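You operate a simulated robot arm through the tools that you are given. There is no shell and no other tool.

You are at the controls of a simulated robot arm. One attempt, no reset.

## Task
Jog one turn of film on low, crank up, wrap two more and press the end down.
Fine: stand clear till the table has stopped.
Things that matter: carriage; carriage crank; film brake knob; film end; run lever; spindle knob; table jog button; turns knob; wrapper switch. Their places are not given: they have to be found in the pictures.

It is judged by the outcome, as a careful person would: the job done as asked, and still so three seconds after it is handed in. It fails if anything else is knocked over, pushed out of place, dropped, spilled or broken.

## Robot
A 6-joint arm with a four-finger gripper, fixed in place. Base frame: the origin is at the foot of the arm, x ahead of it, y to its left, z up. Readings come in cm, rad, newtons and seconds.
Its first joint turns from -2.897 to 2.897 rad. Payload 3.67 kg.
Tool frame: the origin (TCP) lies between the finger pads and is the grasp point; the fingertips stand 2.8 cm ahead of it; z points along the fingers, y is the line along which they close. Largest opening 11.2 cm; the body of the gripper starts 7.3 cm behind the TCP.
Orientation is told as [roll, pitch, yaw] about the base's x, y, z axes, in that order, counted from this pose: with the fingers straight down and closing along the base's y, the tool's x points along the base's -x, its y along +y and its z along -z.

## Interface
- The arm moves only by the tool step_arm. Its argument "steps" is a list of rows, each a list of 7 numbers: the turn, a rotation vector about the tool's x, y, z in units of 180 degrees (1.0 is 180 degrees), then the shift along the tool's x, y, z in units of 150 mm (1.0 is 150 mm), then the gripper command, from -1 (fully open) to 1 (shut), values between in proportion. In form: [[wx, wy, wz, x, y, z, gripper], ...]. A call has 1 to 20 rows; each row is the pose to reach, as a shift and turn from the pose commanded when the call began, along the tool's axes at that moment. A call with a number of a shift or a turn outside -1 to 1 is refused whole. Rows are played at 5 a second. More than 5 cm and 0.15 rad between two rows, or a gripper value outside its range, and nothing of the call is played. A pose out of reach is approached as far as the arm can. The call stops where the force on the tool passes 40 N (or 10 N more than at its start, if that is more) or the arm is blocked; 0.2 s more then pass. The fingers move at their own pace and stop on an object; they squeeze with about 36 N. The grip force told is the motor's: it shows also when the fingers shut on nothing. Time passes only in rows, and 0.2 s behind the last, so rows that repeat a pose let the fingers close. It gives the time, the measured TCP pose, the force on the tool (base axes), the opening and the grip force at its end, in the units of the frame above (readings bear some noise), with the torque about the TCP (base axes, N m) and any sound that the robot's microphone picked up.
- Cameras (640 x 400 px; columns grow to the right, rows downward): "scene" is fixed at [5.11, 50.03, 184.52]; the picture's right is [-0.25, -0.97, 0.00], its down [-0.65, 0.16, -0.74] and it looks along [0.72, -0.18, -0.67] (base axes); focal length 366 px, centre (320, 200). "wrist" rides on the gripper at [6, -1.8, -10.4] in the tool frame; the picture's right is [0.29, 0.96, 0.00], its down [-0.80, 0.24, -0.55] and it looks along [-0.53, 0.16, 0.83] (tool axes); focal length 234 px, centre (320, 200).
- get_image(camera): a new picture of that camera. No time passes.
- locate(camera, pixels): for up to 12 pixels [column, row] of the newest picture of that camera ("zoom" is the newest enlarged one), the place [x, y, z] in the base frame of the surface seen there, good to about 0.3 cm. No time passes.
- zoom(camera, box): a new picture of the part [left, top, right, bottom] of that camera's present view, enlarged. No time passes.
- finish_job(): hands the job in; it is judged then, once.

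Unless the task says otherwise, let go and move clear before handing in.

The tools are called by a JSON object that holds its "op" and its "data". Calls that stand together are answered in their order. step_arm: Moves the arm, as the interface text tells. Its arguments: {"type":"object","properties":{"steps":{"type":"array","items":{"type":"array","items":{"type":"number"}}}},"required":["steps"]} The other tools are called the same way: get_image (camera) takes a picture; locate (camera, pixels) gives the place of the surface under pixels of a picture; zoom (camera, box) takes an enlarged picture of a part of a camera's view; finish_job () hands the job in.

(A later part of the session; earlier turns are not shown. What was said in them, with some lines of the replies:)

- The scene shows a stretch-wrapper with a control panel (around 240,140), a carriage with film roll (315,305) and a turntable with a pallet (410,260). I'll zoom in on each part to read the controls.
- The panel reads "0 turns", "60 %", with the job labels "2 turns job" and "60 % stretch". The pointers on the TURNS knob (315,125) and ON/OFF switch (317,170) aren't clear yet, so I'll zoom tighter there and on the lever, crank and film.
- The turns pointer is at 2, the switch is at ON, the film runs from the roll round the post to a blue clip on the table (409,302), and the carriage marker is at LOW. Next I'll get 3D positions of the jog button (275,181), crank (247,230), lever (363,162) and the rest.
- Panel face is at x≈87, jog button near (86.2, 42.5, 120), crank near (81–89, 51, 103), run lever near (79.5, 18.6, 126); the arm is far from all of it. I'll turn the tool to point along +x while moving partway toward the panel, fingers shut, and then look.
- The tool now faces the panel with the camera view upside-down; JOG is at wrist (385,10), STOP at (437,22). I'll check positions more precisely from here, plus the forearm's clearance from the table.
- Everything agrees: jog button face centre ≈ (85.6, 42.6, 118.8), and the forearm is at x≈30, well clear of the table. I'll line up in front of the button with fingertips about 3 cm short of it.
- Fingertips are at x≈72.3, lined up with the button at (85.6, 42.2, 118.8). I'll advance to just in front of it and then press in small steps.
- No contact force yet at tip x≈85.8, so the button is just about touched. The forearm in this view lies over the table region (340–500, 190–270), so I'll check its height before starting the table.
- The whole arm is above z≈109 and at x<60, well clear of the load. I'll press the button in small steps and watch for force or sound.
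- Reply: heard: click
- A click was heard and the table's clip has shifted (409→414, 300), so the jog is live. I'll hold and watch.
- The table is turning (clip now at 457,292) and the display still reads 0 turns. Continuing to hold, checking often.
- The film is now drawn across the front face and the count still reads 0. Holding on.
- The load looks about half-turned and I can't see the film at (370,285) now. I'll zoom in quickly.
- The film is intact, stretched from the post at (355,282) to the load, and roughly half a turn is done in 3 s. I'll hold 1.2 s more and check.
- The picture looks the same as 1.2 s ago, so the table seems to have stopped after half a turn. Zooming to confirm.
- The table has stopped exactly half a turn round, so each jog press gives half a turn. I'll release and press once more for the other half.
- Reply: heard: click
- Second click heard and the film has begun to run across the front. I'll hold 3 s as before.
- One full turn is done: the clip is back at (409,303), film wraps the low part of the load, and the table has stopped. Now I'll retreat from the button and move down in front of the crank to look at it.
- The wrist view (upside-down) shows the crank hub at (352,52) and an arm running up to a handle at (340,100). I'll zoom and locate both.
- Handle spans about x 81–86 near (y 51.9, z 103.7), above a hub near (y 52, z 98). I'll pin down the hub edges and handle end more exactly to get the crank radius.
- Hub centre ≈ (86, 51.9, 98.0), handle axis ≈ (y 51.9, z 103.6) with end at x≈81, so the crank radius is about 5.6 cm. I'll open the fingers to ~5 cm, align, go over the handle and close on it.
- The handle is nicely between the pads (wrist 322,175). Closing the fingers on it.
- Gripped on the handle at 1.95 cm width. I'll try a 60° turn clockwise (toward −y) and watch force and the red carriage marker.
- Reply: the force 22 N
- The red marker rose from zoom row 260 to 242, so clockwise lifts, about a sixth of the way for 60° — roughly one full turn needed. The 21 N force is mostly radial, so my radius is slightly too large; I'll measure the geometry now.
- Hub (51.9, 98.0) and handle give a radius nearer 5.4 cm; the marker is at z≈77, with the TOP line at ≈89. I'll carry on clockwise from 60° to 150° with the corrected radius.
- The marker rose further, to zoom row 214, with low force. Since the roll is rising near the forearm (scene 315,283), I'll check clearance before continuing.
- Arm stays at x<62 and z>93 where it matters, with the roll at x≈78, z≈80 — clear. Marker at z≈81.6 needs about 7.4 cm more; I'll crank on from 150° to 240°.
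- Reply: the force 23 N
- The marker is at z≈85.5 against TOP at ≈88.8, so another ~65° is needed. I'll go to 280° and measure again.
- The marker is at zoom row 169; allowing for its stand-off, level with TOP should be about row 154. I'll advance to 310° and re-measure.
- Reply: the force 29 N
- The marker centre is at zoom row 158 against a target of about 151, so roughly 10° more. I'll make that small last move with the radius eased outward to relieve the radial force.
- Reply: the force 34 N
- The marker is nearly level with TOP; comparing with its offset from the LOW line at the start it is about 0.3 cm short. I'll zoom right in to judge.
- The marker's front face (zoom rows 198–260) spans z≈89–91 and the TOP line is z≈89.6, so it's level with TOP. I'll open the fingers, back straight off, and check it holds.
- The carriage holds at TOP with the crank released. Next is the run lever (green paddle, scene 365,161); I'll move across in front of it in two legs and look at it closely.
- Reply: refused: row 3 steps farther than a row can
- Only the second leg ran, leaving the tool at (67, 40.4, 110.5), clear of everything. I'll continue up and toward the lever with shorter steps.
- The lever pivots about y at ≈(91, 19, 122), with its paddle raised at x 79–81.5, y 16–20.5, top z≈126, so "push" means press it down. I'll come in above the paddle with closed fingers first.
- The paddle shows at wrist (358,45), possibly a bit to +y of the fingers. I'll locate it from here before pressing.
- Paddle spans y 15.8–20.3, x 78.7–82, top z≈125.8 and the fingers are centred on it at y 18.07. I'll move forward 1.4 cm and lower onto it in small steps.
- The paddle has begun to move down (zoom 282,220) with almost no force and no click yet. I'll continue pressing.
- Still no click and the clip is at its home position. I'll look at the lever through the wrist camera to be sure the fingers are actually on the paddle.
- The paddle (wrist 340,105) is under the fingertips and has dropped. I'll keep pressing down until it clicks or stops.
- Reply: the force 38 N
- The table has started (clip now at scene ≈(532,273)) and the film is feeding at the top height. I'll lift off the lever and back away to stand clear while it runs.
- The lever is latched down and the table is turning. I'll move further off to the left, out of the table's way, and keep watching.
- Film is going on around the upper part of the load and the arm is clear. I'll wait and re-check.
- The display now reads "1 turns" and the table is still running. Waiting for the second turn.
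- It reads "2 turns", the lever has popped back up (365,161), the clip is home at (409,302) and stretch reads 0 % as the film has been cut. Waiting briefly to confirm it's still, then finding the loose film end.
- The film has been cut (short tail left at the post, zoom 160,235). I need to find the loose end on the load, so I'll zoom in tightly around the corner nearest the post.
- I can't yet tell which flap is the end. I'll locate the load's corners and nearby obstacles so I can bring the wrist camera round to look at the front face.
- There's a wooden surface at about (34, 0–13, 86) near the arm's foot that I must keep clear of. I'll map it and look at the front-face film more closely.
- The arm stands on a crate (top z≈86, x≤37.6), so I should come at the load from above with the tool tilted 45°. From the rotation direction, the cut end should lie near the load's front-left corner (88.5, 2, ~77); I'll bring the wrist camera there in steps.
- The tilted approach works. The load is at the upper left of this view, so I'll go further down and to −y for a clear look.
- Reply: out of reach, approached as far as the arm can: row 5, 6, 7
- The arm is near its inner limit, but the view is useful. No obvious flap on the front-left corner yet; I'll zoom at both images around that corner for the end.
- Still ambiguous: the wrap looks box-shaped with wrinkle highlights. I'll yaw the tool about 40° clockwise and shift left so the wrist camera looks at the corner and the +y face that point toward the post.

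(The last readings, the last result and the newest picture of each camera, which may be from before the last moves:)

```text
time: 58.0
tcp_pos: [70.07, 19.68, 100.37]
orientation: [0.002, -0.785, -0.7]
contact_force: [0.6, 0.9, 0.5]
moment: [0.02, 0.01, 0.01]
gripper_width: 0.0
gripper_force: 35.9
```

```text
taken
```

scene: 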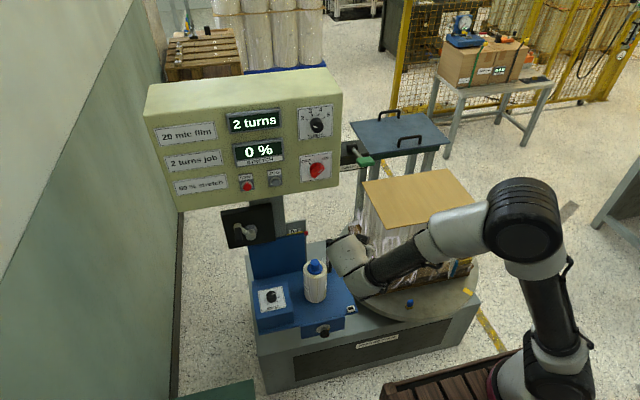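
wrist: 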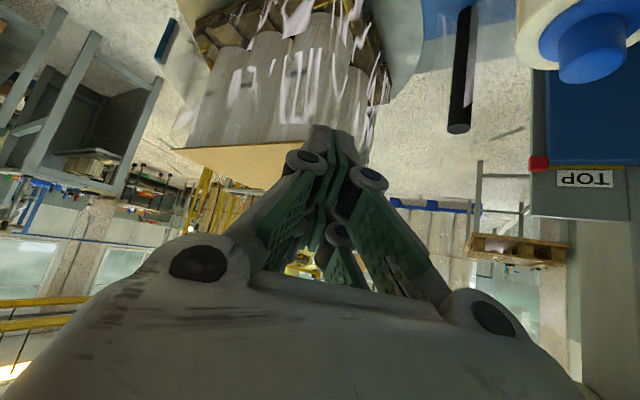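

Now the wrist camera sees the front and left of the load (around 290,80) upside-down. Zooming in on it.

{"op": "zoom", "data": {"camera": "wrist", "box": [170, 0, 410, 160]}}

{"op": "zoom", "data": {"camera": "wrist", "box": [310, 0, 410, 140]}}

{"op": "zoom", "data": {"camera": "wrist", "box": [210, 0, 320, 150]}}

```text
2.50 times, centred on (290, 80) of wrist
```

zoom: 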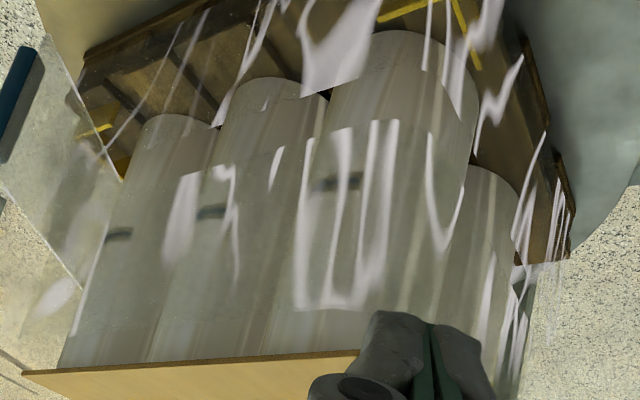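

```text
2.86 times, centred on (360, 70) of wrist
```

zoom: 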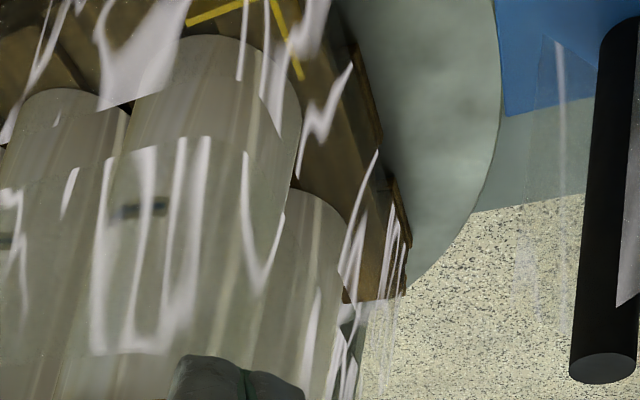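

```text
2.67 times, centred on (265, 75) of wrist
```

zoom: 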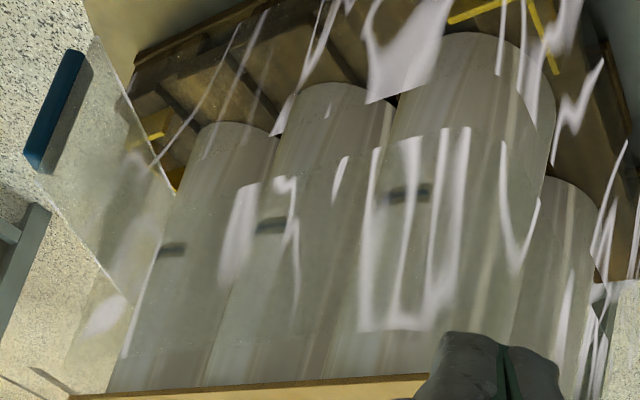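

There's a translucent pane sticking out beyond the load's front-right (−y) corner, around wrist (195–235, 10–150). Zooming there.

{"op": "zoom", "data": {"camera": "wrist", "box": [165, 0, 255, 160]}}

{"op": "zoom", "data": {"camera": "scene", "box": [455, 190, 500, 290]}}

{"op": "locate", "data": {"camera": "wrist", "pixels": [[205, 60], [200, 90], [215, 100], [205, 120], [225, 60], [215, 40], [195, 60], [205, 30], [220, 120], [240, 90]]}}

```text
2.50 times, centred on (210, 80) of wrist
```

zoom: 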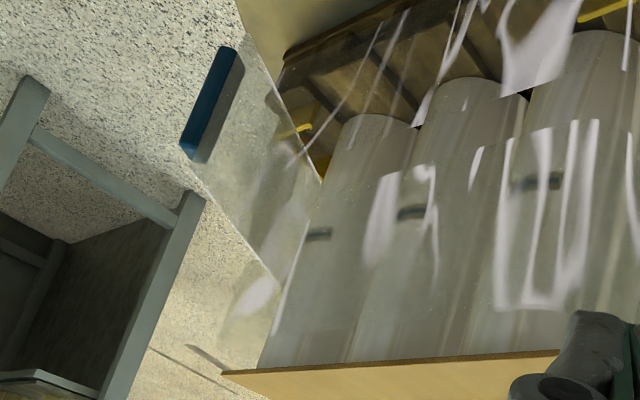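

```text
4.00 times, centred on (478, 240) of scene
```

zoom: 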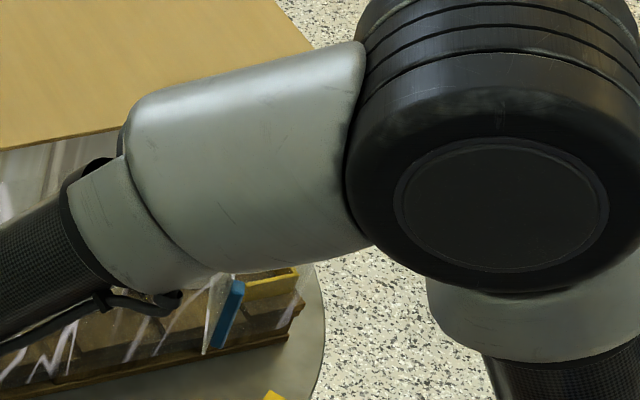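

```text
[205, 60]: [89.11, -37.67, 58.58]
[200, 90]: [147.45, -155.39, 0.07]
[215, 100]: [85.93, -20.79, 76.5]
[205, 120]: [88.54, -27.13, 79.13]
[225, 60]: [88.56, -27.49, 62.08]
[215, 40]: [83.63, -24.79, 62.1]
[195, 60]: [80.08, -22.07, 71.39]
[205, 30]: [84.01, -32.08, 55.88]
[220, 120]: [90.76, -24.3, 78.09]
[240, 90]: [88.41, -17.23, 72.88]
```

Found it: a loose flap with a blue edge strip sticks out from the front face (wrist ≈(166,40); scene ≈(455,259)). I'll locate the strip and the flap's hinge line.

{"op": "locate", "data": {"camera": "wrist", "pixels": [[174, 23], [170, 32], [166, 40], [160, 56], [185, 45], [195, 40], [190, 70], [200, 75], [210, 90], [192, 30], [188, 80], [205, 45]]}}

{"op": "locate", "data": {"camera": "scene", "pixels": [[455, 259], [453, 265], [457, 252], [450, 260], [447, 262]]}}

{"op": "zoom", "data": {"camera": "wrist", "box": [150, 0, 230, 110]}}

{"op": "zoom", "data": {"camera": "scene", "box": [435, 240, 480, 285]}}

```text
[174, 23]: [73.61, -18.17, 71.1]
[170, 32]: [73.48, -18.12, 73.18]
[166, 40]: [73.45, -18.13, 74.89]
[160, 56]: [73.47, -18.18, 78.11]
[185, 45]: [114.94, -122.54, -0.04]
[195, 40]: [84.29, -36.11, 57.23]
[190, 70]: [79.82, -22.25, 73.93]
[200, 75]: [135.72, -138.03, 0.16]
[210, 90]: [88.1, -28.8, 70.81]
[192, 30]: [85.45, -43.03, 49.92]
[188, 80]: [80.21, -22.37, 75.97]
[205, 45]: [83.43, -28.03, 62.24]
```

```text
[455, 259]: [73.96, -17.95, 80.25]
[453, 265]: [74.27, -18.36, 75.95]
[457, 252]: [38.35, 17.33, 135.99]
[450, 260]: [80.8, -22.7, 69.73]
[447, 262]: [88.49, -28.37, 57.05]
```

```text
3.64 times, centred on (190, 55) of wrist
```

zoom: 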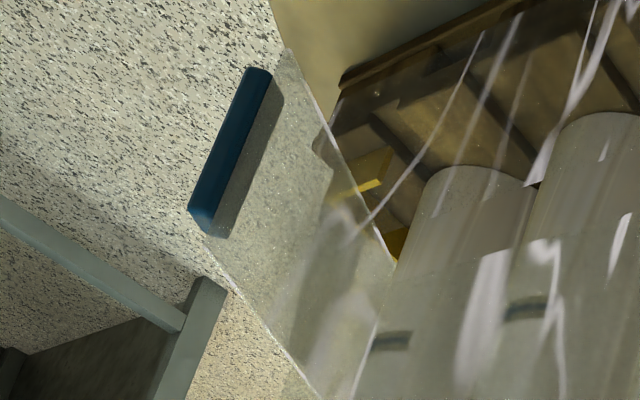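

```text
8.89 times, centred on (458, 262) of scene
```

zoom: 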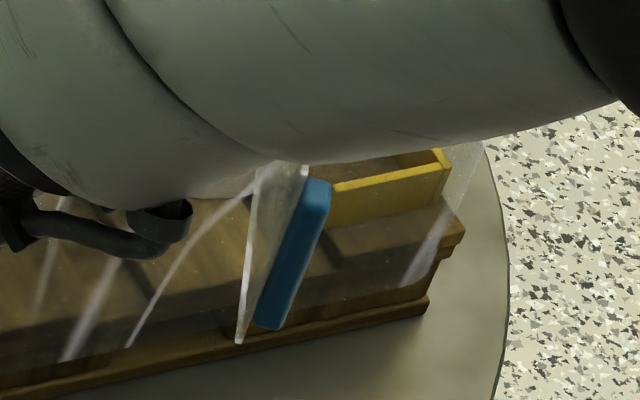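

The strip stands at about (73.5, −18, 70.5–80.5) and the flap runs back to a hinge on the front face near (88, −28). I'll locate points along the flap's edges to fix its geometry.

{"op": "locate", "data": {"camera": "wrist", "pixels": [[178, 25], [184, 24], [190, 38], [198, 54], [206, 70], [163, 65], [172, 80], [185, 98], [180, 60], [176, 70], [195, 85], [183, 85]]}}

{"op": "locate", "data": {"camera": "scene", "pixels": [[450, 268], [452, 260], [454, 256], [451, 274], [455, 274], [458, 262], [446, 270], [440, 275]]}}

```text
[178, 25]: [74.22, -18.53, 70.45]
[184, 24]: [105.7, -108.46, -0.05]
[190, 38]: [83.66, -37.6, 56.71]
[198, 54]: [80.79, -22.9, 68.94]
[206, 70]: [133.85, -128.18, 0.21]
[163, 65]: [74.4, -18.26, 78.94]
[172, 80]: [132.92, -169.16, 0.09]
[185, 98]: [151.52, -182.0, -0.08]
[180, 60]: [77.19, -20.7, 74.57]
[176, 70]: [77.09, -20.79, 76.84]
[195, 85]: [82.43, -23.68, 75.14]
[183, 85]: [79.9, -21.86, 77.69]
```

```text
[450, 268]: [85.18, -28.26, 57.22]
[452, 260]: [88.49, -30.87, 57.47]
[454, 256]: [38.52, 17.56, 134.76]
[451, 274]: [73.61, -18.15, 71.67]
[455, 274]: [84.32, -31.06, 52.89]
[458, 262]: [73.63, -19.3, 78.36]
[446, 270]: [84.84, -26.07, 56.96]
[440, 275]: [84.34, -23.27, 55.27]
```

The flap is a straight pane from about (88, −27.3) on the front face to the strip at (73.6, −18.5), z 70.5–80, so it must be swung back toward +y and pressed flat near y≈−11. First I'll bring the tool yaw back to straight ahead, staying high above the flap.

{"op": "step_arm", "data": {"steps": [[-0.026, 0, -0.026, -0.1, -0.083, 0.1, 1], [-0.052, 0, -0.052, -0.2, -0.167, 0.2, 1], [-0.079, 0, -0.079, -0.3, -0.25, 0.3, 1], [-0.105, 0, -0.105, -0.4, -0.333, 0.4, 1], [-0.131, 0, -0.131, -0.5, -0.417, 0.5, 1], [-0.157, 0, -0.157, -0.604, -0.5, 0.604, 1], [-0.157, 0, -0.157, -0.604, -0.5, 0.604, 1]]}}

{"op": "get_image", "data": {"camera": "scene"}}

```text
time: 59.6
tcp_pos: [74.96, 5.72, 100.3]
orientation: [0.001, -0.784, -0.002]
contact_force: [0.5, -1.0, -0.1]
moment: [0.0, 0.01, 0.02]
gripper_width: 0.0
gripper_force: 35.3
```

```text
taken
```

scene: 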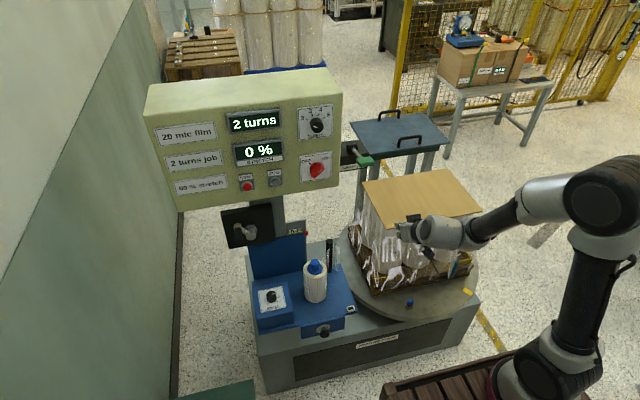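

The arm is high and straight; the flap is visible at scene (457,265). I'll traverse to −y above it to reach the flap's outer side.

{"op": "step_arm", "data": {"steps": [[0, 0, 0, 0, -0.2, 0, 1], [0, 0, 0, 0, -0.4, 0, 1], [0, 0, 0, 0, -0.6, 0, 1], [0, 0, 0, 0, -0.8, 0, 1], [0, 0, 0, 0, -1, 0, 1]]}}

{"op": "step_arm", "data": {"steps": [[0, 0, 0, 0.03, -0.2, -0.03, 1], [0, 0, 0, 0.06, -0.4, -0.06, 1], [0, 0, 0, 0.09, -0.6, -0.09, 1], [0, 0, 0, 0.12, -0.8, -0.12, 1], [0, 0, 0, 0.141, -1, -0.141, 1], [0, 0, 0, 0.141, -1, -0.141, 1]]}}

{"op": "get_image", "data": {"camera": "scene"}}

{"op": "get_image", "data": {"camera": "wrist"}}

```text
time: 60.8
tcp_pos: [76.02, -1.83, 99.68]
orientation: [-0.1, -0.694, -0.016]
contact_force: [1.0, -0.1, -0.7]
moment: [-0.01, 0.0, 0.01]
gripper_width: 0.01
gripper_force: 35.9
out of reach, approached as far as the arm can: row 2, 3, 4, 5
```

```text
time: 62.2
tcp_pos: [73.86, -1.76, 99.09]
orientation: [-0.02, -0.78, -0.059]
contact_force: [0.8, -0.3, 0.4]
moment: [0.01, 0.01, 0.0]
gripper_width: 0.0
gripper_force: 35.4
out of reach, approached as far as the arm can: row 1, 2, 3, 4, 5, 6
```

```text
taken
```

scene: 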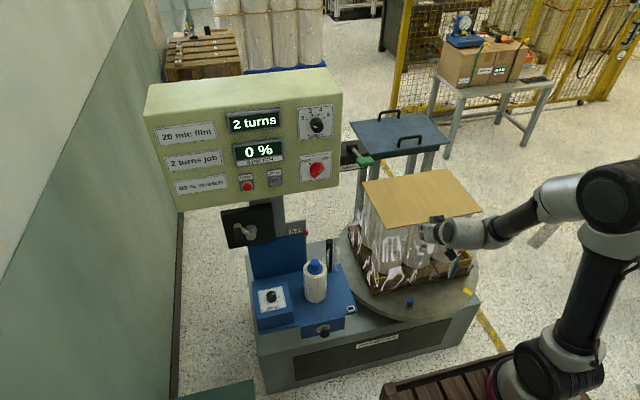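

```text
taken
```

wrist: 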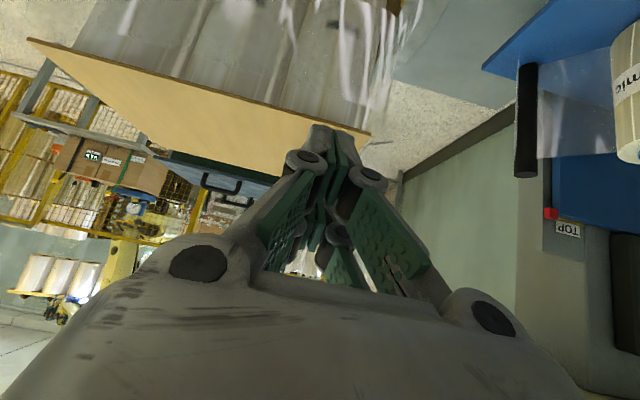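

The arm can't hold this 45° tilt further to −y (the tool is nearly in line with the forearm there). I'll first issue a hold to see what pose it is keeping, then tilt the fingers closer to vertical, which also suits pushing the flap.

{"op": "step_arm", "data": {"steps": [[0, 0, 0, 0, 0, 0, 1]]}}

{"op": "locate", "data": {"camera": "scene", "pixels": [[480, 230], [515, 215], [560, 195], [610, 190], [605, 260], [570, 320], [545, 365]]}}

```text
time: 62.6
tcp_pos: [73.75, -1.75, 99.22]
orientation: [-0.018, -0.78, -0.063]
contact_force: [-0.3, -0.7, 0.2]
moment: [-0.01, 0.01, 0.02]
gripper_width: 0.0
gripper_force: 35.6
```

```text
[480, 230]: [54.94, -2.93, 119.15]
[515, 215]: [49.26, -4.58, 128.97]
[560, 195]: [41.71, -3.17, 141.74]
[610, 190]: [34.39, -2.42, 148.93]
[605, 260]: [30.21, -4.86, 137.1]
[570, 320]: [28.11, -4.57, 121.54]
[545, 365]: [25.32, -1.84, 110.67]
```

The hold was accepted at the present pose, and the forearm does run at ~55° down, nearly in line with the tool. I'll rotate the tool 25° toward vertical in place.

{"op": "step_arm", "data": {"steps": [[0, 0.035, 0, 0, 0, 0, 1], [0, 0.07, 0, 0, 0, 0, 1], [0, 0.105, 0, 0, 0, 0, 1], [0, 0.139, 0, 0, 0, 0, 1], [0, 0.139, 0, 0, 0, 0, 1]]}}

{"op": "get_image", "data": {"camera": "scene"}}

```text
time: 63.8
tcp_pos: [73.79, -2.5, 99.77]
orientation: [-0.042, -0.402, -0.061]
contact_force: [-2.2, 0.4, -0.4]
moment: [0.04, -0.11, 0.03]
gripper_width: 0.01
gripper_force: 35.6
out of reach, approached as far as the arm can: row 3, 4, 5
```

```text
taken
```

scene: 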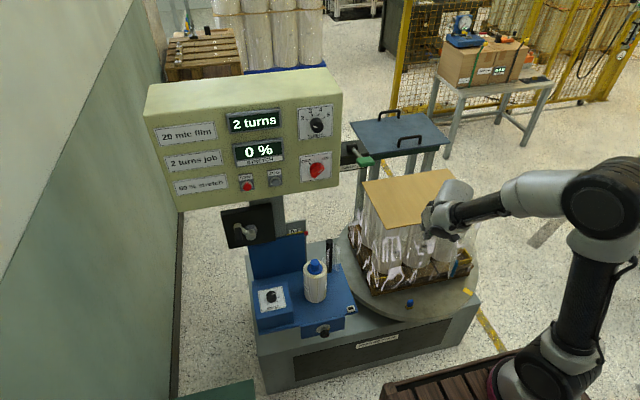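

The tilt is now about 23° from vertical; the wrist swung round as it passed that alignment. I'll command a short hold and a small −y move to see whether it tracks freely now.

{"op": "step_arm", "data": {"steps": [[0, 0, 0, 0, 0, 0, 1], [0, 0, 0, 0, -0.07, 0, 1], [0, 0, 0, 0, -0.13, 0, 1], [0, 0, 0, 0, -0.2, 0, 1], [0, 0, 0, 0, -0.2, 0, 1]]}}

{"op": "get_image", "data": {"camera": "scene"}}

{"op": "get_image", "data": {"camera": "wrist"}}

```text
time: 65.0
tcp_pos: [73.4, -5.46, 99.77]
orientation: [-0.036, -0.398, -0.074]
contact_force: [-0.2, 0.1, 0.0]
moment: [0.01, -0.01, -0.02]
gripper_width: 0.0
gripper_force: 35.7
```

```text
taken
```

scene: 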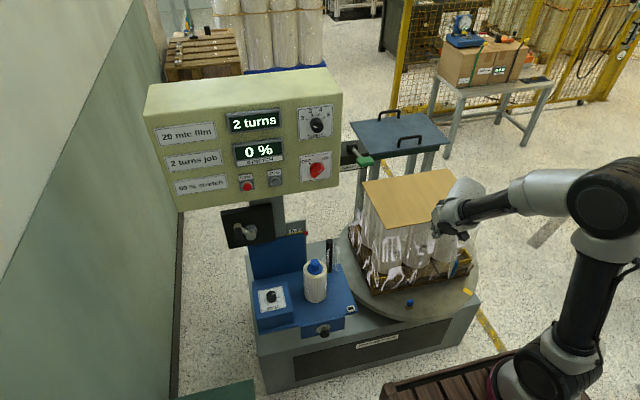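

```text
taken
```

wrist: 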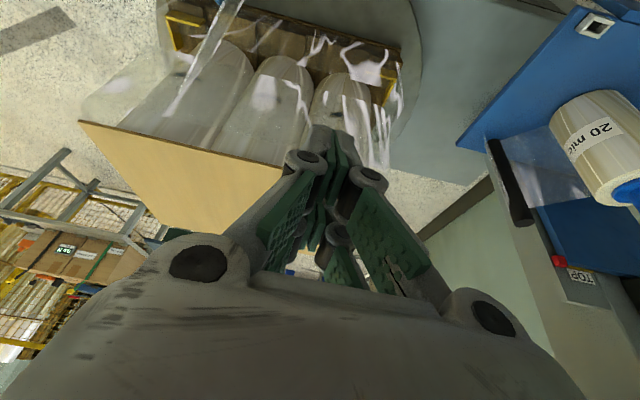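

It tracks freely now. I'll continue to −y at this height, above and past the flap.

{"op": "step_arm", "data": {"steps": [[0, 0, 0, 0, -0.2, 0, 1], [0, 0, 0, 0, -0.4, 0, 1], [0, 0, 0, 0, -0.6, 0, 1], [0, 0, 0, 0, -0.8, 0, 1], [0, 0, 0, 0, -1, 0, 1], [0, 0, 0, 0, -1, 0, 1]]}}

{"op": "get_image", "data": {"camera": "scene"}}

{"op": "get_image", "data": {"camera": "wrist"}}

```text
time: 66.4
tcp_pos: [71.92, -20.4, 100.28]
orientation: [-0.037, -0.397, -0.075]
contact_force: [-0.2, 0.5, -0.3]
moment: [0.03, -0.02, 0.02]
gripper_width: 0.0
gripper_force: 35.8
```

```text
taken
```

scene: 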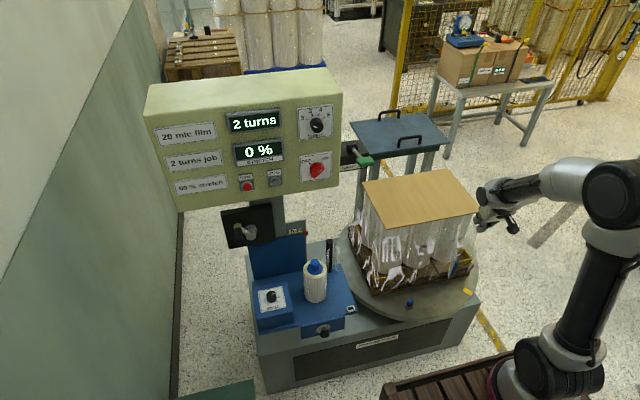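

```text
taken
```

wrist: 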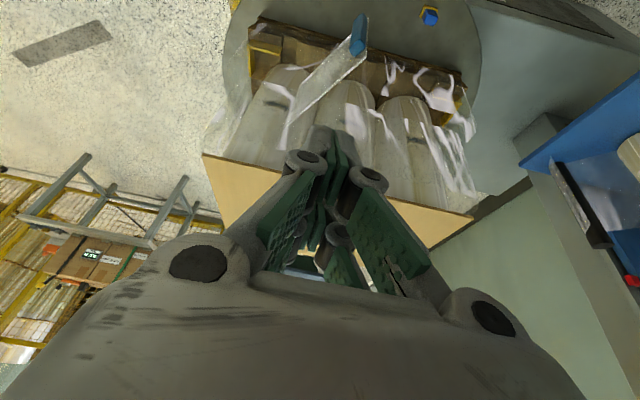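

Excellent view: the flap runs from its hinge near wrist (287,140) out to the blue strip at (357,35). I'll zoom and measure it again from here, both cameras.

{"op": "zoom", "data": {"camera": "wrist", "box": [220, 0, 480, 165]}}

{"op": "locate", "data": {"camera": "wrist", "pixels": [[361, 18], [356, 45], [352, 56], [335, 70], [320, 85], [305, 100], [293, 120], [287, 140], [340, 55], [325, 75], [300, 95], [365, 40]]}}

{"op": "zoom", "data": {"camera": "scene", "box": [400, 190, 500, 300]}}

{"op": "locate", "data": {"camera": "zoom", "pixels": [[350, 240], [340, 280], [360, 215], [345, 200], [300, 150], [250, 200]]}}

```text
2.42 times, centred on (350, 82) of wrist
```

zoom: 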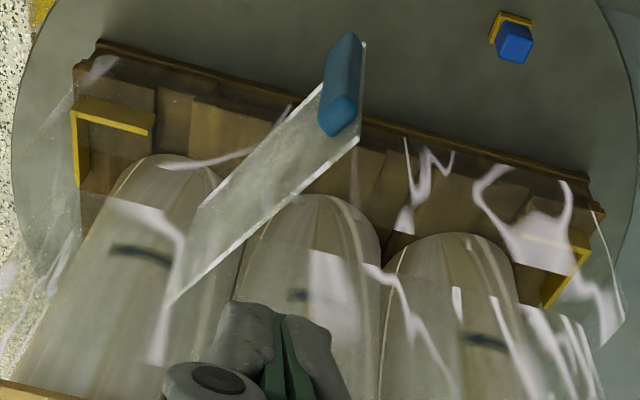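

```text
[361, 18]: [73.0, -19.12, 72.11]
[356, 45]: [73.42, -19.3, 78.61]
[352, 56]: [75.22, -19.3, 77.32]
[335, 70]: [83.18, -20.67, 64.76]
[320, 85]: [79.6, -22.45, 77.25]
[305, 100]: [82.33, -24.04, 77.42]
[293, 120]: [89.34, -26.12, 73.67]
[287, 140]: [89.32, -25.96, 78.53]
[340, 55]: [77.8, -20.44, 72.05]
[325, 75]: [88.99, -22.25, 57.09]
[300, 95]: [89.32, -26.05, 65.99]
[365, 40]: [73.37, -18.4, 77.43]
```

```text
3.64 times, centred on (450, 245) of scene
```

zoom: 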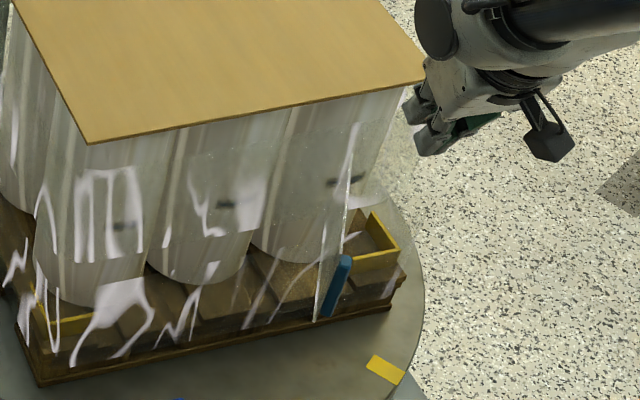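

```text
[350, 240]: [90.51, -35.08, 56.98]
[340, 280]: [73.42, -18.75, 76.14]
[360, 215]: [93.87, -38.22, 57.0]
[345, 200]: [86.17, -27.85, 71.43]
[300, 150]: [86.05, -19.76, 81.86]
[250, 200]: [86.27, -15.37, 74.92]
```

From here the film's front plane is x≈86.1, hinge ≈(86.1, −26.7), strip on the flap's outer side at (73.2, −18.9), z 71–80. I'll descend in two stages at (71.2, −23), on the outer side of the strip.

{"op": "step_arm", "data": {"steps": [[0, 0, 0, 0.03, -0.1, 0.1, 1], [0, 0, 0, 0.1, -0.162, 0.25, 1], [0, 0, 0, 0.2, -0.162, 0.45, 1], [0, 0, 0, 0.28, -0.162, 0.6, 1], [0, 0, 0, 0.347, -0.162, 0.75, 1], [0, 0, 0, 0.347, -0.162, 0.75, 1]]}}

{"op": "get_image", "data": {"camera": "wrist"}}

{"op": "get_image", "data": {"camera": "scene"}}

```text
time: 67.8
tcp_pos: [71.24, -23.13, 87.98]
orientation: [-0.037, -0.398, -0.074]
contact_force: [0.4, -0.9, -0.3]
moment: [0.02, -0.02, 0.01]
gripper_width: 0.01
gripper_force: 35.4
```

```text
taken
```

wrist: 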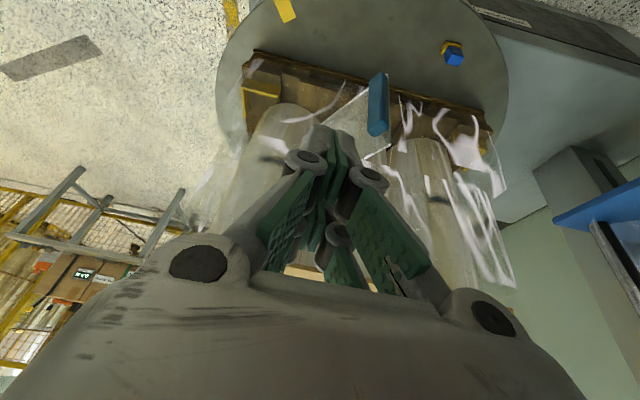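

```text
taken
```

scene: 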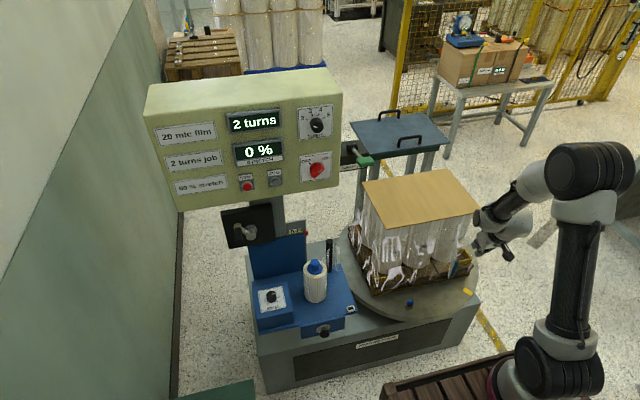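

The strip (378,105) is to the +y side of the fingertips, as intended. Descending the second stage to TCP z≈75.6.

{"op": "step_arm", "data": {"steps": [[0, 0, 0, 0.066, 0.005, 0.15, 1], [0, 0, 0, 0.133, 0.011, 0.3, 1], [0, 0, 0, 0.2, 0.016, 0.45, 1], [0, 0, 0, 0.266, 0.021, 0.605, 1], [0, 0, 0, 0.332, 0.027, 0.756, 1], [0, 0, 0, 0.332, 0.027, 0.756, 1]]}}

{"op": "get_image", "data": {"camera": "wrist"}}

{"op": "zoom", "data": {"camera": "scene", "box": [400, 190, 540, 300]}}

```text
time: 69.2
tcp_pos: [71.22, -23.42, 75.39]
orientation: [-0.037, -0.4, -0.073]
contact_force: [-0.4, 1.1, -0.6]
moment: [-0.01, -0.01, 0.01]
gripper_width: 0.0
gripper_force: 36.2
```

```text
taken
```

wrist: 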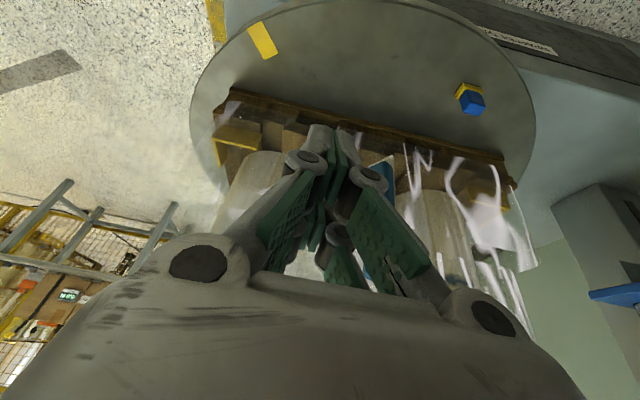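

```text
3.64 times, centred on (470, 245) of scene
```

zoom: 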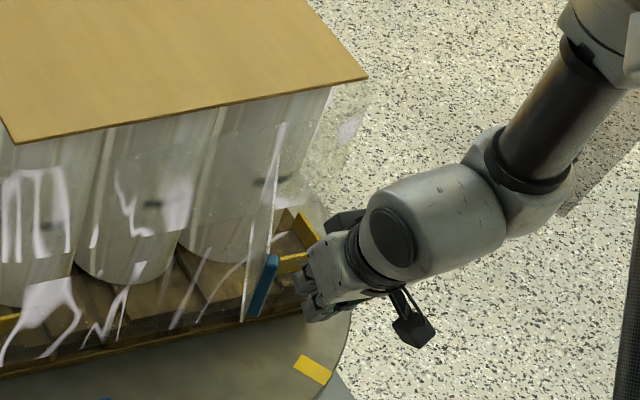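

The fingers are on the outer (−y/−x) side of the blue strip. I'll move gently along (+x,+y) to make contact with the strip.

{"op": "step_arm", "data": {"steps": [[0, 0, 0, -0.04, 0.075, 0.014, 1], [0, 0, 0, -0.08, 0.15, 0.028, 1], [0, 0, 0, -0.105, 0.19, 0.037, 1], [0, 0, 0, -0.126, 0.226, 0.0445, 1]]}}

{"op": "zoom", "data": {"camera": "scene", "box": [400, 190, 540, 300]}}

{"op": "get_image", "data": {"camera": "wrist"}}

```text
time: 70.2
tcp_pos: [73.37, -19.95, 75.48]
orientation: [-0.037, -0.399, -0.075]
contact_force: [0.4, -0.2, -0.5]
moment: [0.0, 0.0, 0.02]
gripper_width: 0.0
gripper_force: 35.6
```

```text
3.64 times, centred on (470, 245) of scene
```

zoom: 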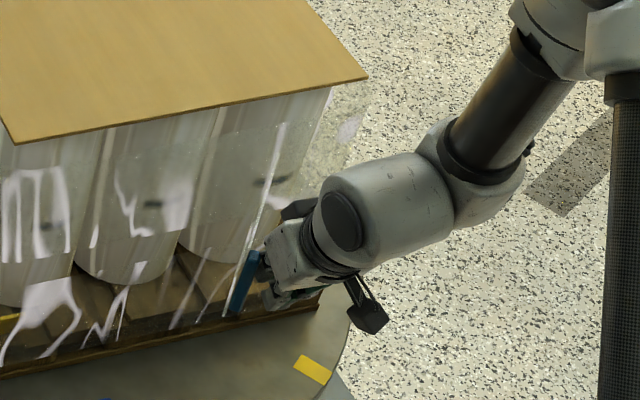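

```text
taken
```

wrist: 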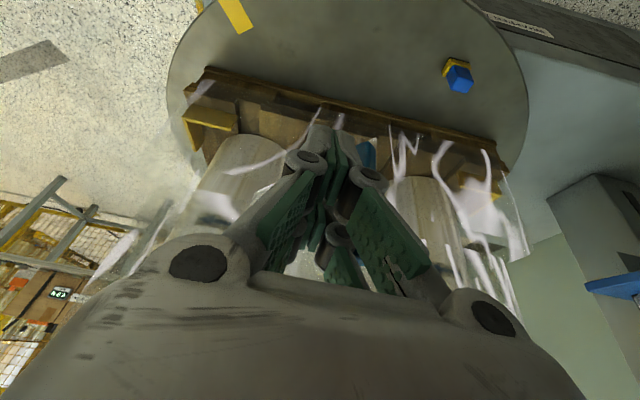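

The flap is already swinging with almost no force (strip moved to zoom 245,285). I'll continue along the arc toward the face.

{"op": "step_arm", "data": {"steps": [[0, 0, 0, -0.06, 0.103, 0.021, 1], [0, 0, 0, -0.121, 0.205, 0.043, 1], [0, 0, 0, -0.2, 0.295, 0.073, 1], [0, 0, 0, -0.276, 0.374, 0.102, 1], [0, 0, 0, -0.332, 0.418, 0.124, 1], [0, 0, 0, -0.388, 0.458, 0.145, 1]]}}

{"op": "zoom", "data": {"camera": "scene", "box": [380, 190, 520, 300]}}

{"op": "get_image", "data": {"camera": "wrist"}}

```text
time: 71.6
tcp_pos: [80.32, -13.72, 75.56]
orientation: [-0.032, -0.398, -0.082]
contact_force: [0.7, -0.1, 0.4]
moment: [0.0, 0.0, 0.03]
gripper_width: 0.02
gripper_force: 36.0
out of reach, approached as far as the arm can: row 4, 5
```

```text
3.64 times, centred on (450, 245) of scene
```

zoom: 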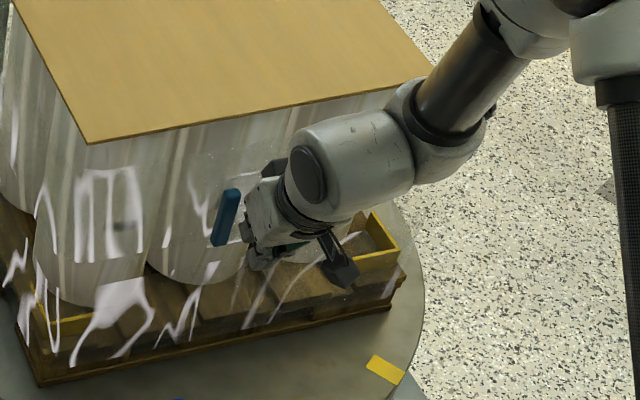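

```text
taken
```

wrist: 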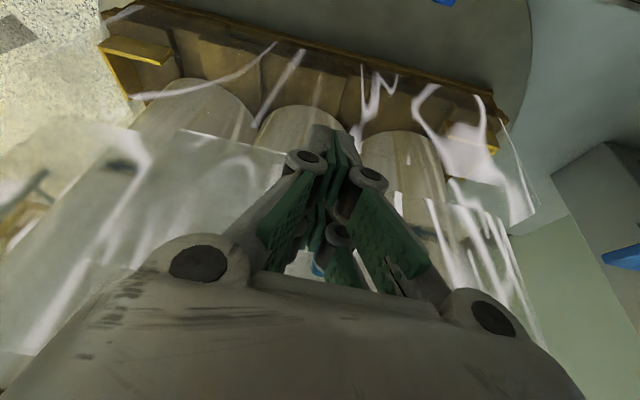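

The strip has swung to near the face (zoom 225,217) and the fingers follow. I'll locate it and see how far from flat it is.

{"op": "locate", "data": {"camera": "zoom", "pixels": [[233, 195], [225, 217], [218, 238], [150, 205], [200, 160]]}}

{"op": "zoom", "data": {"camera": "scene", "box": [405, 220, 465, 275]}}

```text
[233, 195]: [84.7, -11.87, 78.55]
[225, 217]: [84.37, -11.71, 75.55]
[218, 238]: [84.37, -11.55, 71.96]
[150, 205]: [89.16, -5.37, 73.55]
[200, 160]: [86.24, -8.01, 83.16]
```

```text
7.27 times, centred on (435, 248) of scene
```

zoom: 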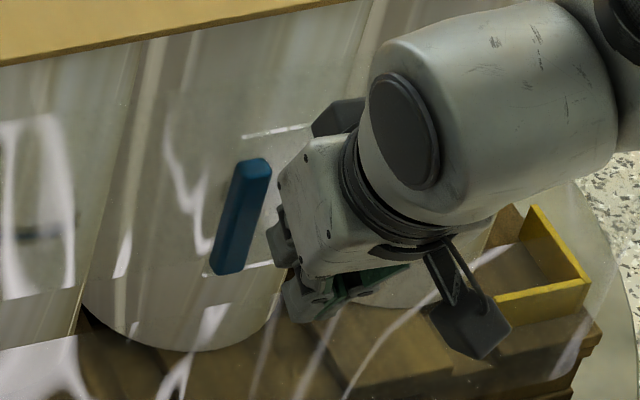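

The strip lies at (84.4, −11.7), z 71–79, very nearly flat against the film plane (x≈86). I'll centre the fingertips on it and press it firmly inwards in small steps.

{"op": "step_arm", "data": {"steps": [[0, 0, 0, -0.015, 0.065, -0.05, 1], [0, 0, 0, -0.0295, 0.129, -0.101, 1], [0, 0, 0, -0.06, 0.132, -0.088, 1], [0, 0, 0, -0.0908, 0.135, -0.0755, 1], [0, 0, 0, -0.122, 0.138, -0.063, 1], [0, 0, 0, -0.152, 0.141, -0.05, 1], [0, 0, 0, -0.167, 0.1425, -0.0437, 1], [0, 0, 0, -0.1827, 0.144, -0.0373, 1]]}}

{"op": "zoom", "data": {"camera": "scene", "box": [400, 210, 470, 275]}}

{"op": "get_image", "data": {"camera": "wrist"}}

```text
time: 72.9
tcp_pos: [81.03, -11.6, 76.87]
orientation: [-0.04, -0.382, -0.072]
contact_force: [-12.2, 0.4, 0.5]
moment: [0.01, 0.13, 0.0]
gripper_width: 0.0
gripper_force: 35.4
out of reach, approached as far as the arm can: row 1, 2, 3
stopped in row 6: the force on the tool passed its limit at 48 N (the readings are from after the stop); the commanded pose is now the measured one
```

```text
6.15 times, centred on (435, 242) of scene
```

zoom: 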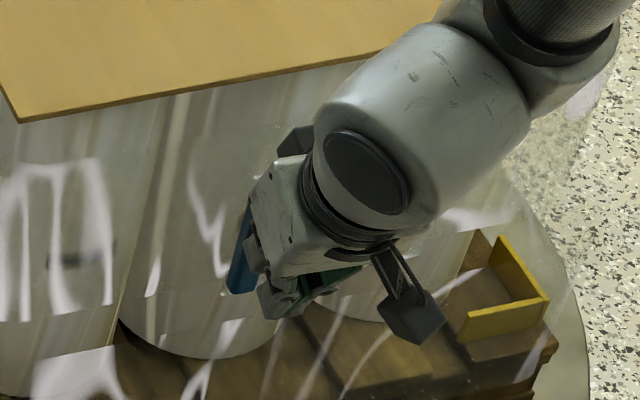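

```text
taken
```

wrist: 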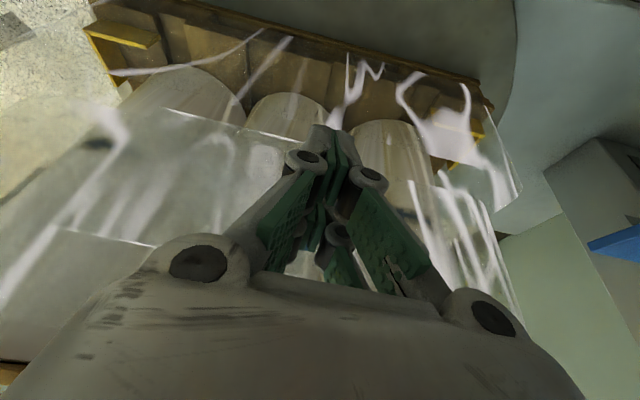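

The press met 48 N and now holds with about 12 N against the strip. I'll hold this pressure for a moment, then back off a few centimetres to see if the end stays down.

{"op": "step_arm", "data": {"steps": [[0, 0, 0, 0, 0, 0, 1], [0, 0, 0, 0, 0, 0, 1], [0, 0, 0, 0, 0, 0, 1], [0, 0, 0, 0, 0, 0, 1], [0, 0, 0, 0, 0, 0, 1]]}}

{"op": "step_arm", "data": {"steps": [[0, 0, 0, 0.06, -0.006, -0.025, 1], [0, 0, 0, 0.15, -0.015, -0.064, 1], [0, 0, 0, 0.25, -0.024, -0.104, 1], [0, 0, 0, 0.368, -0.036, -0.153, 1], [0, 0, 0, 0.368, -0.036, -0.153, 1]]}}

{"op": "zoom", "data": {"camera": "scene", "box": [380, 190, 500, 290]}}

{"op": "get_image", "data": {"camera": "wrist"}}

```text
time: 74.1
tcp_pos: [81.12, -11.69, 76.85]
orientation: [-0.042, -0.384, -0.073]
contact_force: [-27.9, -0.2, -5.7]
moment: [-0.02, 0.55, 0.0]
gripper_width: 0.59
gripper_force: 35.7
```

```text
time: 75.3
tcp_pos: [75.36, -12.01, 76.71]
orientation: [-0.047, -0.381, -0.072]
contact_force: [0.5, 0.6, 0.1]
moment: [0.0, 0.02, 0.0]
gripper_width: 0.0
gripper_force: 36.2
out of reach, approached as far as the arm can: row 4
```

```text
4.00 times, centred on (440, 240) of scene
```

zoom: 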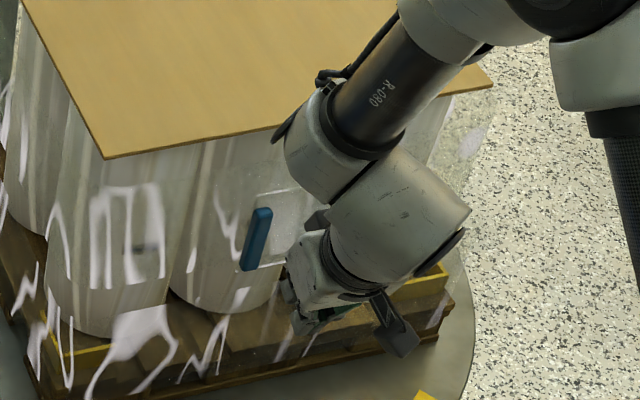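

```text
taken
```

wrist: 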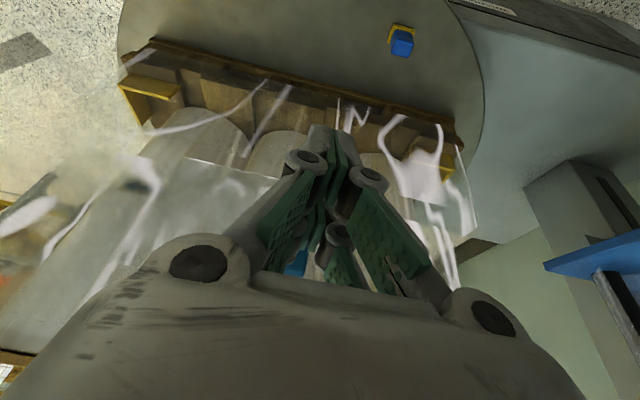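

The strip stays on the face at zoom (257,240) with the fingers clear. I'll locate it again and check forearm clearance to the lid before moving away.

{"op": "locate", "data": {"camera": "zoom", "pixels": [[262, 217], [257, 240], [250, 265], [210, 240], [290, 210], [320, 150], [280, 130], [360, 100], [400, 230], [105, 158], [485, 82]]}}

{"op": "zoom", "data": {"camera": "scene", "box": [420, 225, 460, 265]}}

```text
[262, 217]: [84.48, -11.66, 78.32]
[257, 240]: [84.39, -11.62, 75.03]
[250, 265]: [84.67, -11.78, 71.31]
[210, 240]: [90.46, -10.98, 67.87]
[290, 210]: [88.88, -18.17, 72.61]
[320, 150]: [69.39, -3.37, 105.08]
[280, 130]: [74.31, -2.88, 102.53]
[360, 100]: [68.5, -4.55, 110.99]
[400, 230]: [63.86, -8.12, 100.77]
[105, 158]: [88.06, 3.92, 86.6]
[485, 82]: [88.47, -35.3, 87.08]
```

```text
10.00 times, centred on (440, 245) of scene
```

zoom: 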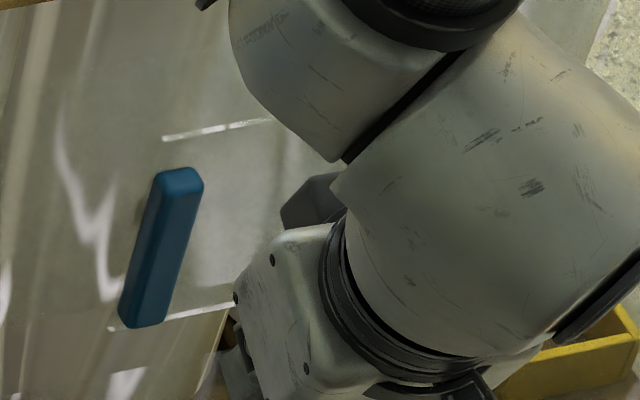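

The strip sits stable at x≈84.4 with the flap's edges flush, and the lid corners are unmoved. I'll lift the arm away and confirm the end stays down.

{"op": "step_arm", "data": {"steps": [[0, 0, 0, -0.04, -0.008, -0.16, 1], [0, 0, 0, -0.08, -0.015, -0.31, 1], [0, 0, 0, -0.12, -0.022, -0.46, 1], [0, 0, 0, -0.16, -0.03, -0.61, 1], [0, 0, 0, -0.2, -0.037, -0.76, 1], [0, 0, 0, -0.24, -0.044, -0.91, 1], [0, 0, 0, -0.24, -0.044, -0.91, 1]]}}

{"op": "get_image", "data": {"camera": "scene"}}

{"op": "get_image", "data": {"camera": "wrist"}}

```text
time: 76.9
tcp_pos: [72.88, -12.11, 89.51]
orientation: [-0.085, -0.397, -0.055]
contact_force: [0.2, -0.3, -0.3]
moment: [-0.01, 0.02, -0.02]
gripper_width: 0.01
gripper_force: 36.0
out of reach, approached as far as the arm can: row 1, 3, 4, 5, 6, 7
```

```text
taken
```

scene: 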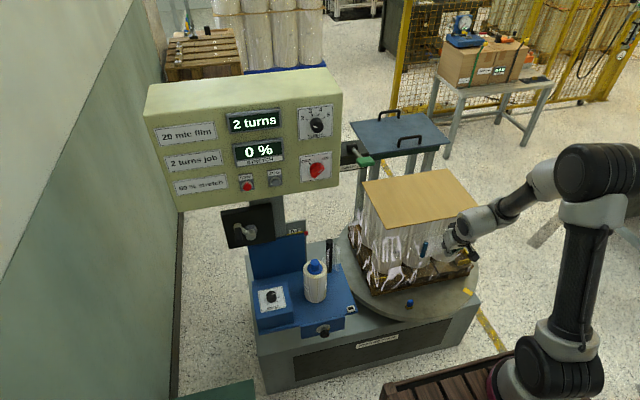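

```text
taken
```

wrist: 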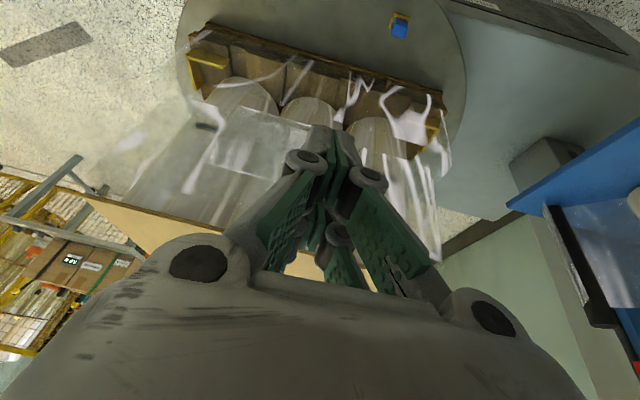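

The strip remains on the face at scene (425,248). I'll move the arm further up and aside for a final clear check.

{"op": "step_arm", "data": {"steps": [[0, 0, 0, -0.04, -0.15, -0.14, 1], [0, 0, 0, -0.08, -0.3, -0.28, 1], [0, 0, 0, -0.12, -0.45, -0.42, 1], [0, 0, 0, -0.16, -0.6, -0.56, 1], [0, 0, 0, -0.2, -0.7, -0.7, 1], [0, 0, 0, -0.2, -0.8, -0.85, 1], [0, 0, 0, -0.2, -0.8, -0.85, 1]]}}

{"op": "get_image", "data": {"camera": "scene"}}

{"op": "get_image", "data": {"camera": "wrist"}}

{"op": "zoom", "data": {"camera": "scene", "box": [340, 160, 490, 320]}}

{"op": "zoom", "data": {"camera": "scene", "box": [140, 70, 350, 250]}}

```text
time: 78.5
tcp_pos: [72.46, -13.74, 99.76]
orientation: [-0.158, -0.408, -0.072]
contact_force: [0.4, 0.3, 0.4]
moment: [0.02, 0.0, -0.01]
gripper_width: 0.01
gripper_force: 35.8
out of reach, approached as far as the arm can: row 1, 2, 3, 4, 5, 6, 7
```

```text
taken
```

scene: 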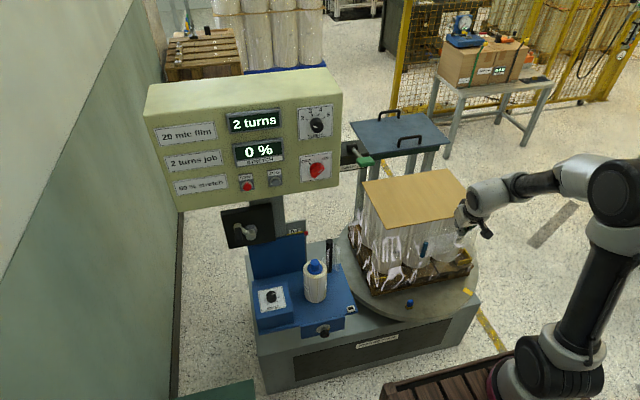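

```text
taken
```

wrist: 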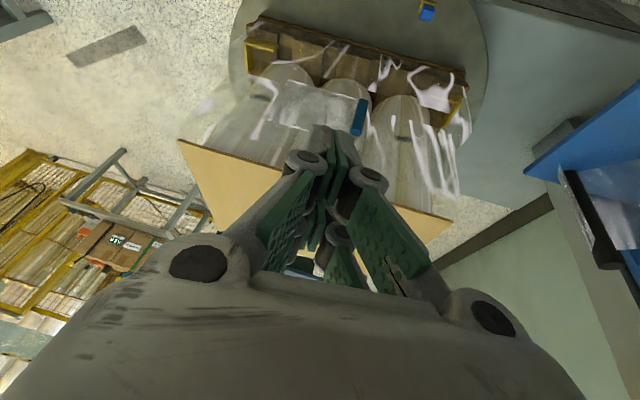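

```text
2.50 times, centred on (415, 240) of scene
```

zoom: 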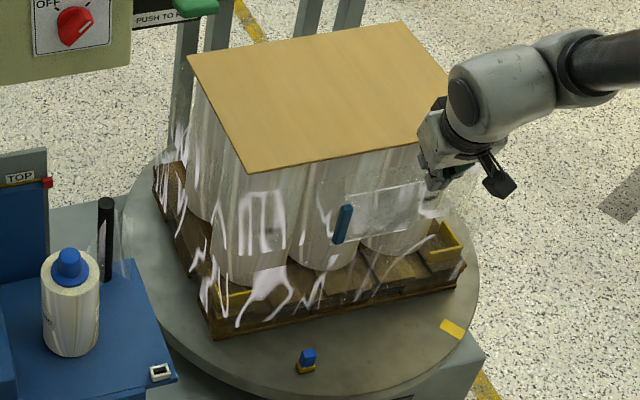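

```text
2.22 times, centred on (245, 160) of scene
```

zoom: 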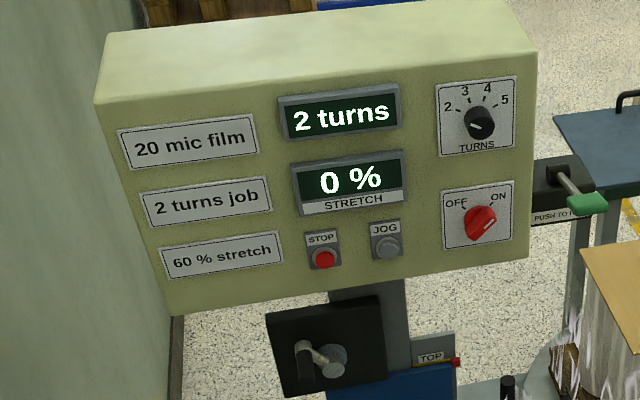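

The end with its blue strip is flat on the load (wrist 359,115; scene 423,249). One last close look to confirm it's flush with no gap opening.

{"op": "zoom", "data": {"camera": "wrist", "box": [220, 30, 420, 160]}}

{"op": "locate", "data": {"camera": "wrist", "pixels": [[357, 118], [361, 102], [340, 100], [310, 95], [285, 90], [320, 112]]}}

```text
3.08 times, centred on (320, 95) of wrist
```

zoom: 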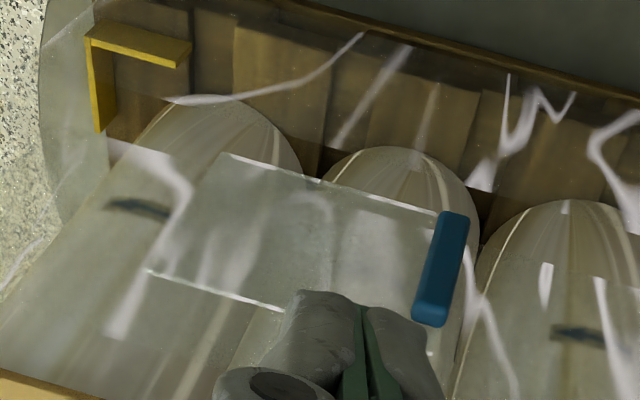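

```text
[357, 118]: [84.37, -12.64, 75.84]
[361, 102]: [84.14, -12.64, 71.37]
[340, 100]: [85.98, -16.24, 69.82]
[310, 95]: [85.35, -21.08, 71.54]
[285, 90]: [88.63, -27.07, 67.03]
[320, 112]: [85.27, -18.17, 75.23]
```

The flap lies at x≈85.3–86 along its whole length, flush with the film plane. The table is stopped at "2 turns", the carriage is at TOP, and the arm is clear, so I'm handing in.

{"op": "finish_job", "data": {}}

```text
The job is handed in.
```

The job is done and handed in. The load has one turn of film at the low position and two more at the top, and the film end is pressed flat.

- **Jog:** Each press of the jog button gave half a turn, so I pressed it twice for the one low turn.
- **Crank:** I cranked the carriage up until its marker was level with TOP, within a few millimetres. It held when I let go of the crank.
- **Wrap:** The turns knob was already at 2 and the switch at ON, so I left both alone. I pushed the run lever, backed the arm away and waited until the panel read "2 turns" and the table had stopped.
- **Film end:** The cut end had swung out from the front of the load. I folded it back and pressed it down. The force briefly reached 48 N, enough to stop the move. The lid corners I checked afterwards had not moved, and the end stayed flat after I let go.

I saw nothing knocked over or moved out of place. At hand-in the arm was up and clear of the load, with nothing in the gripper.
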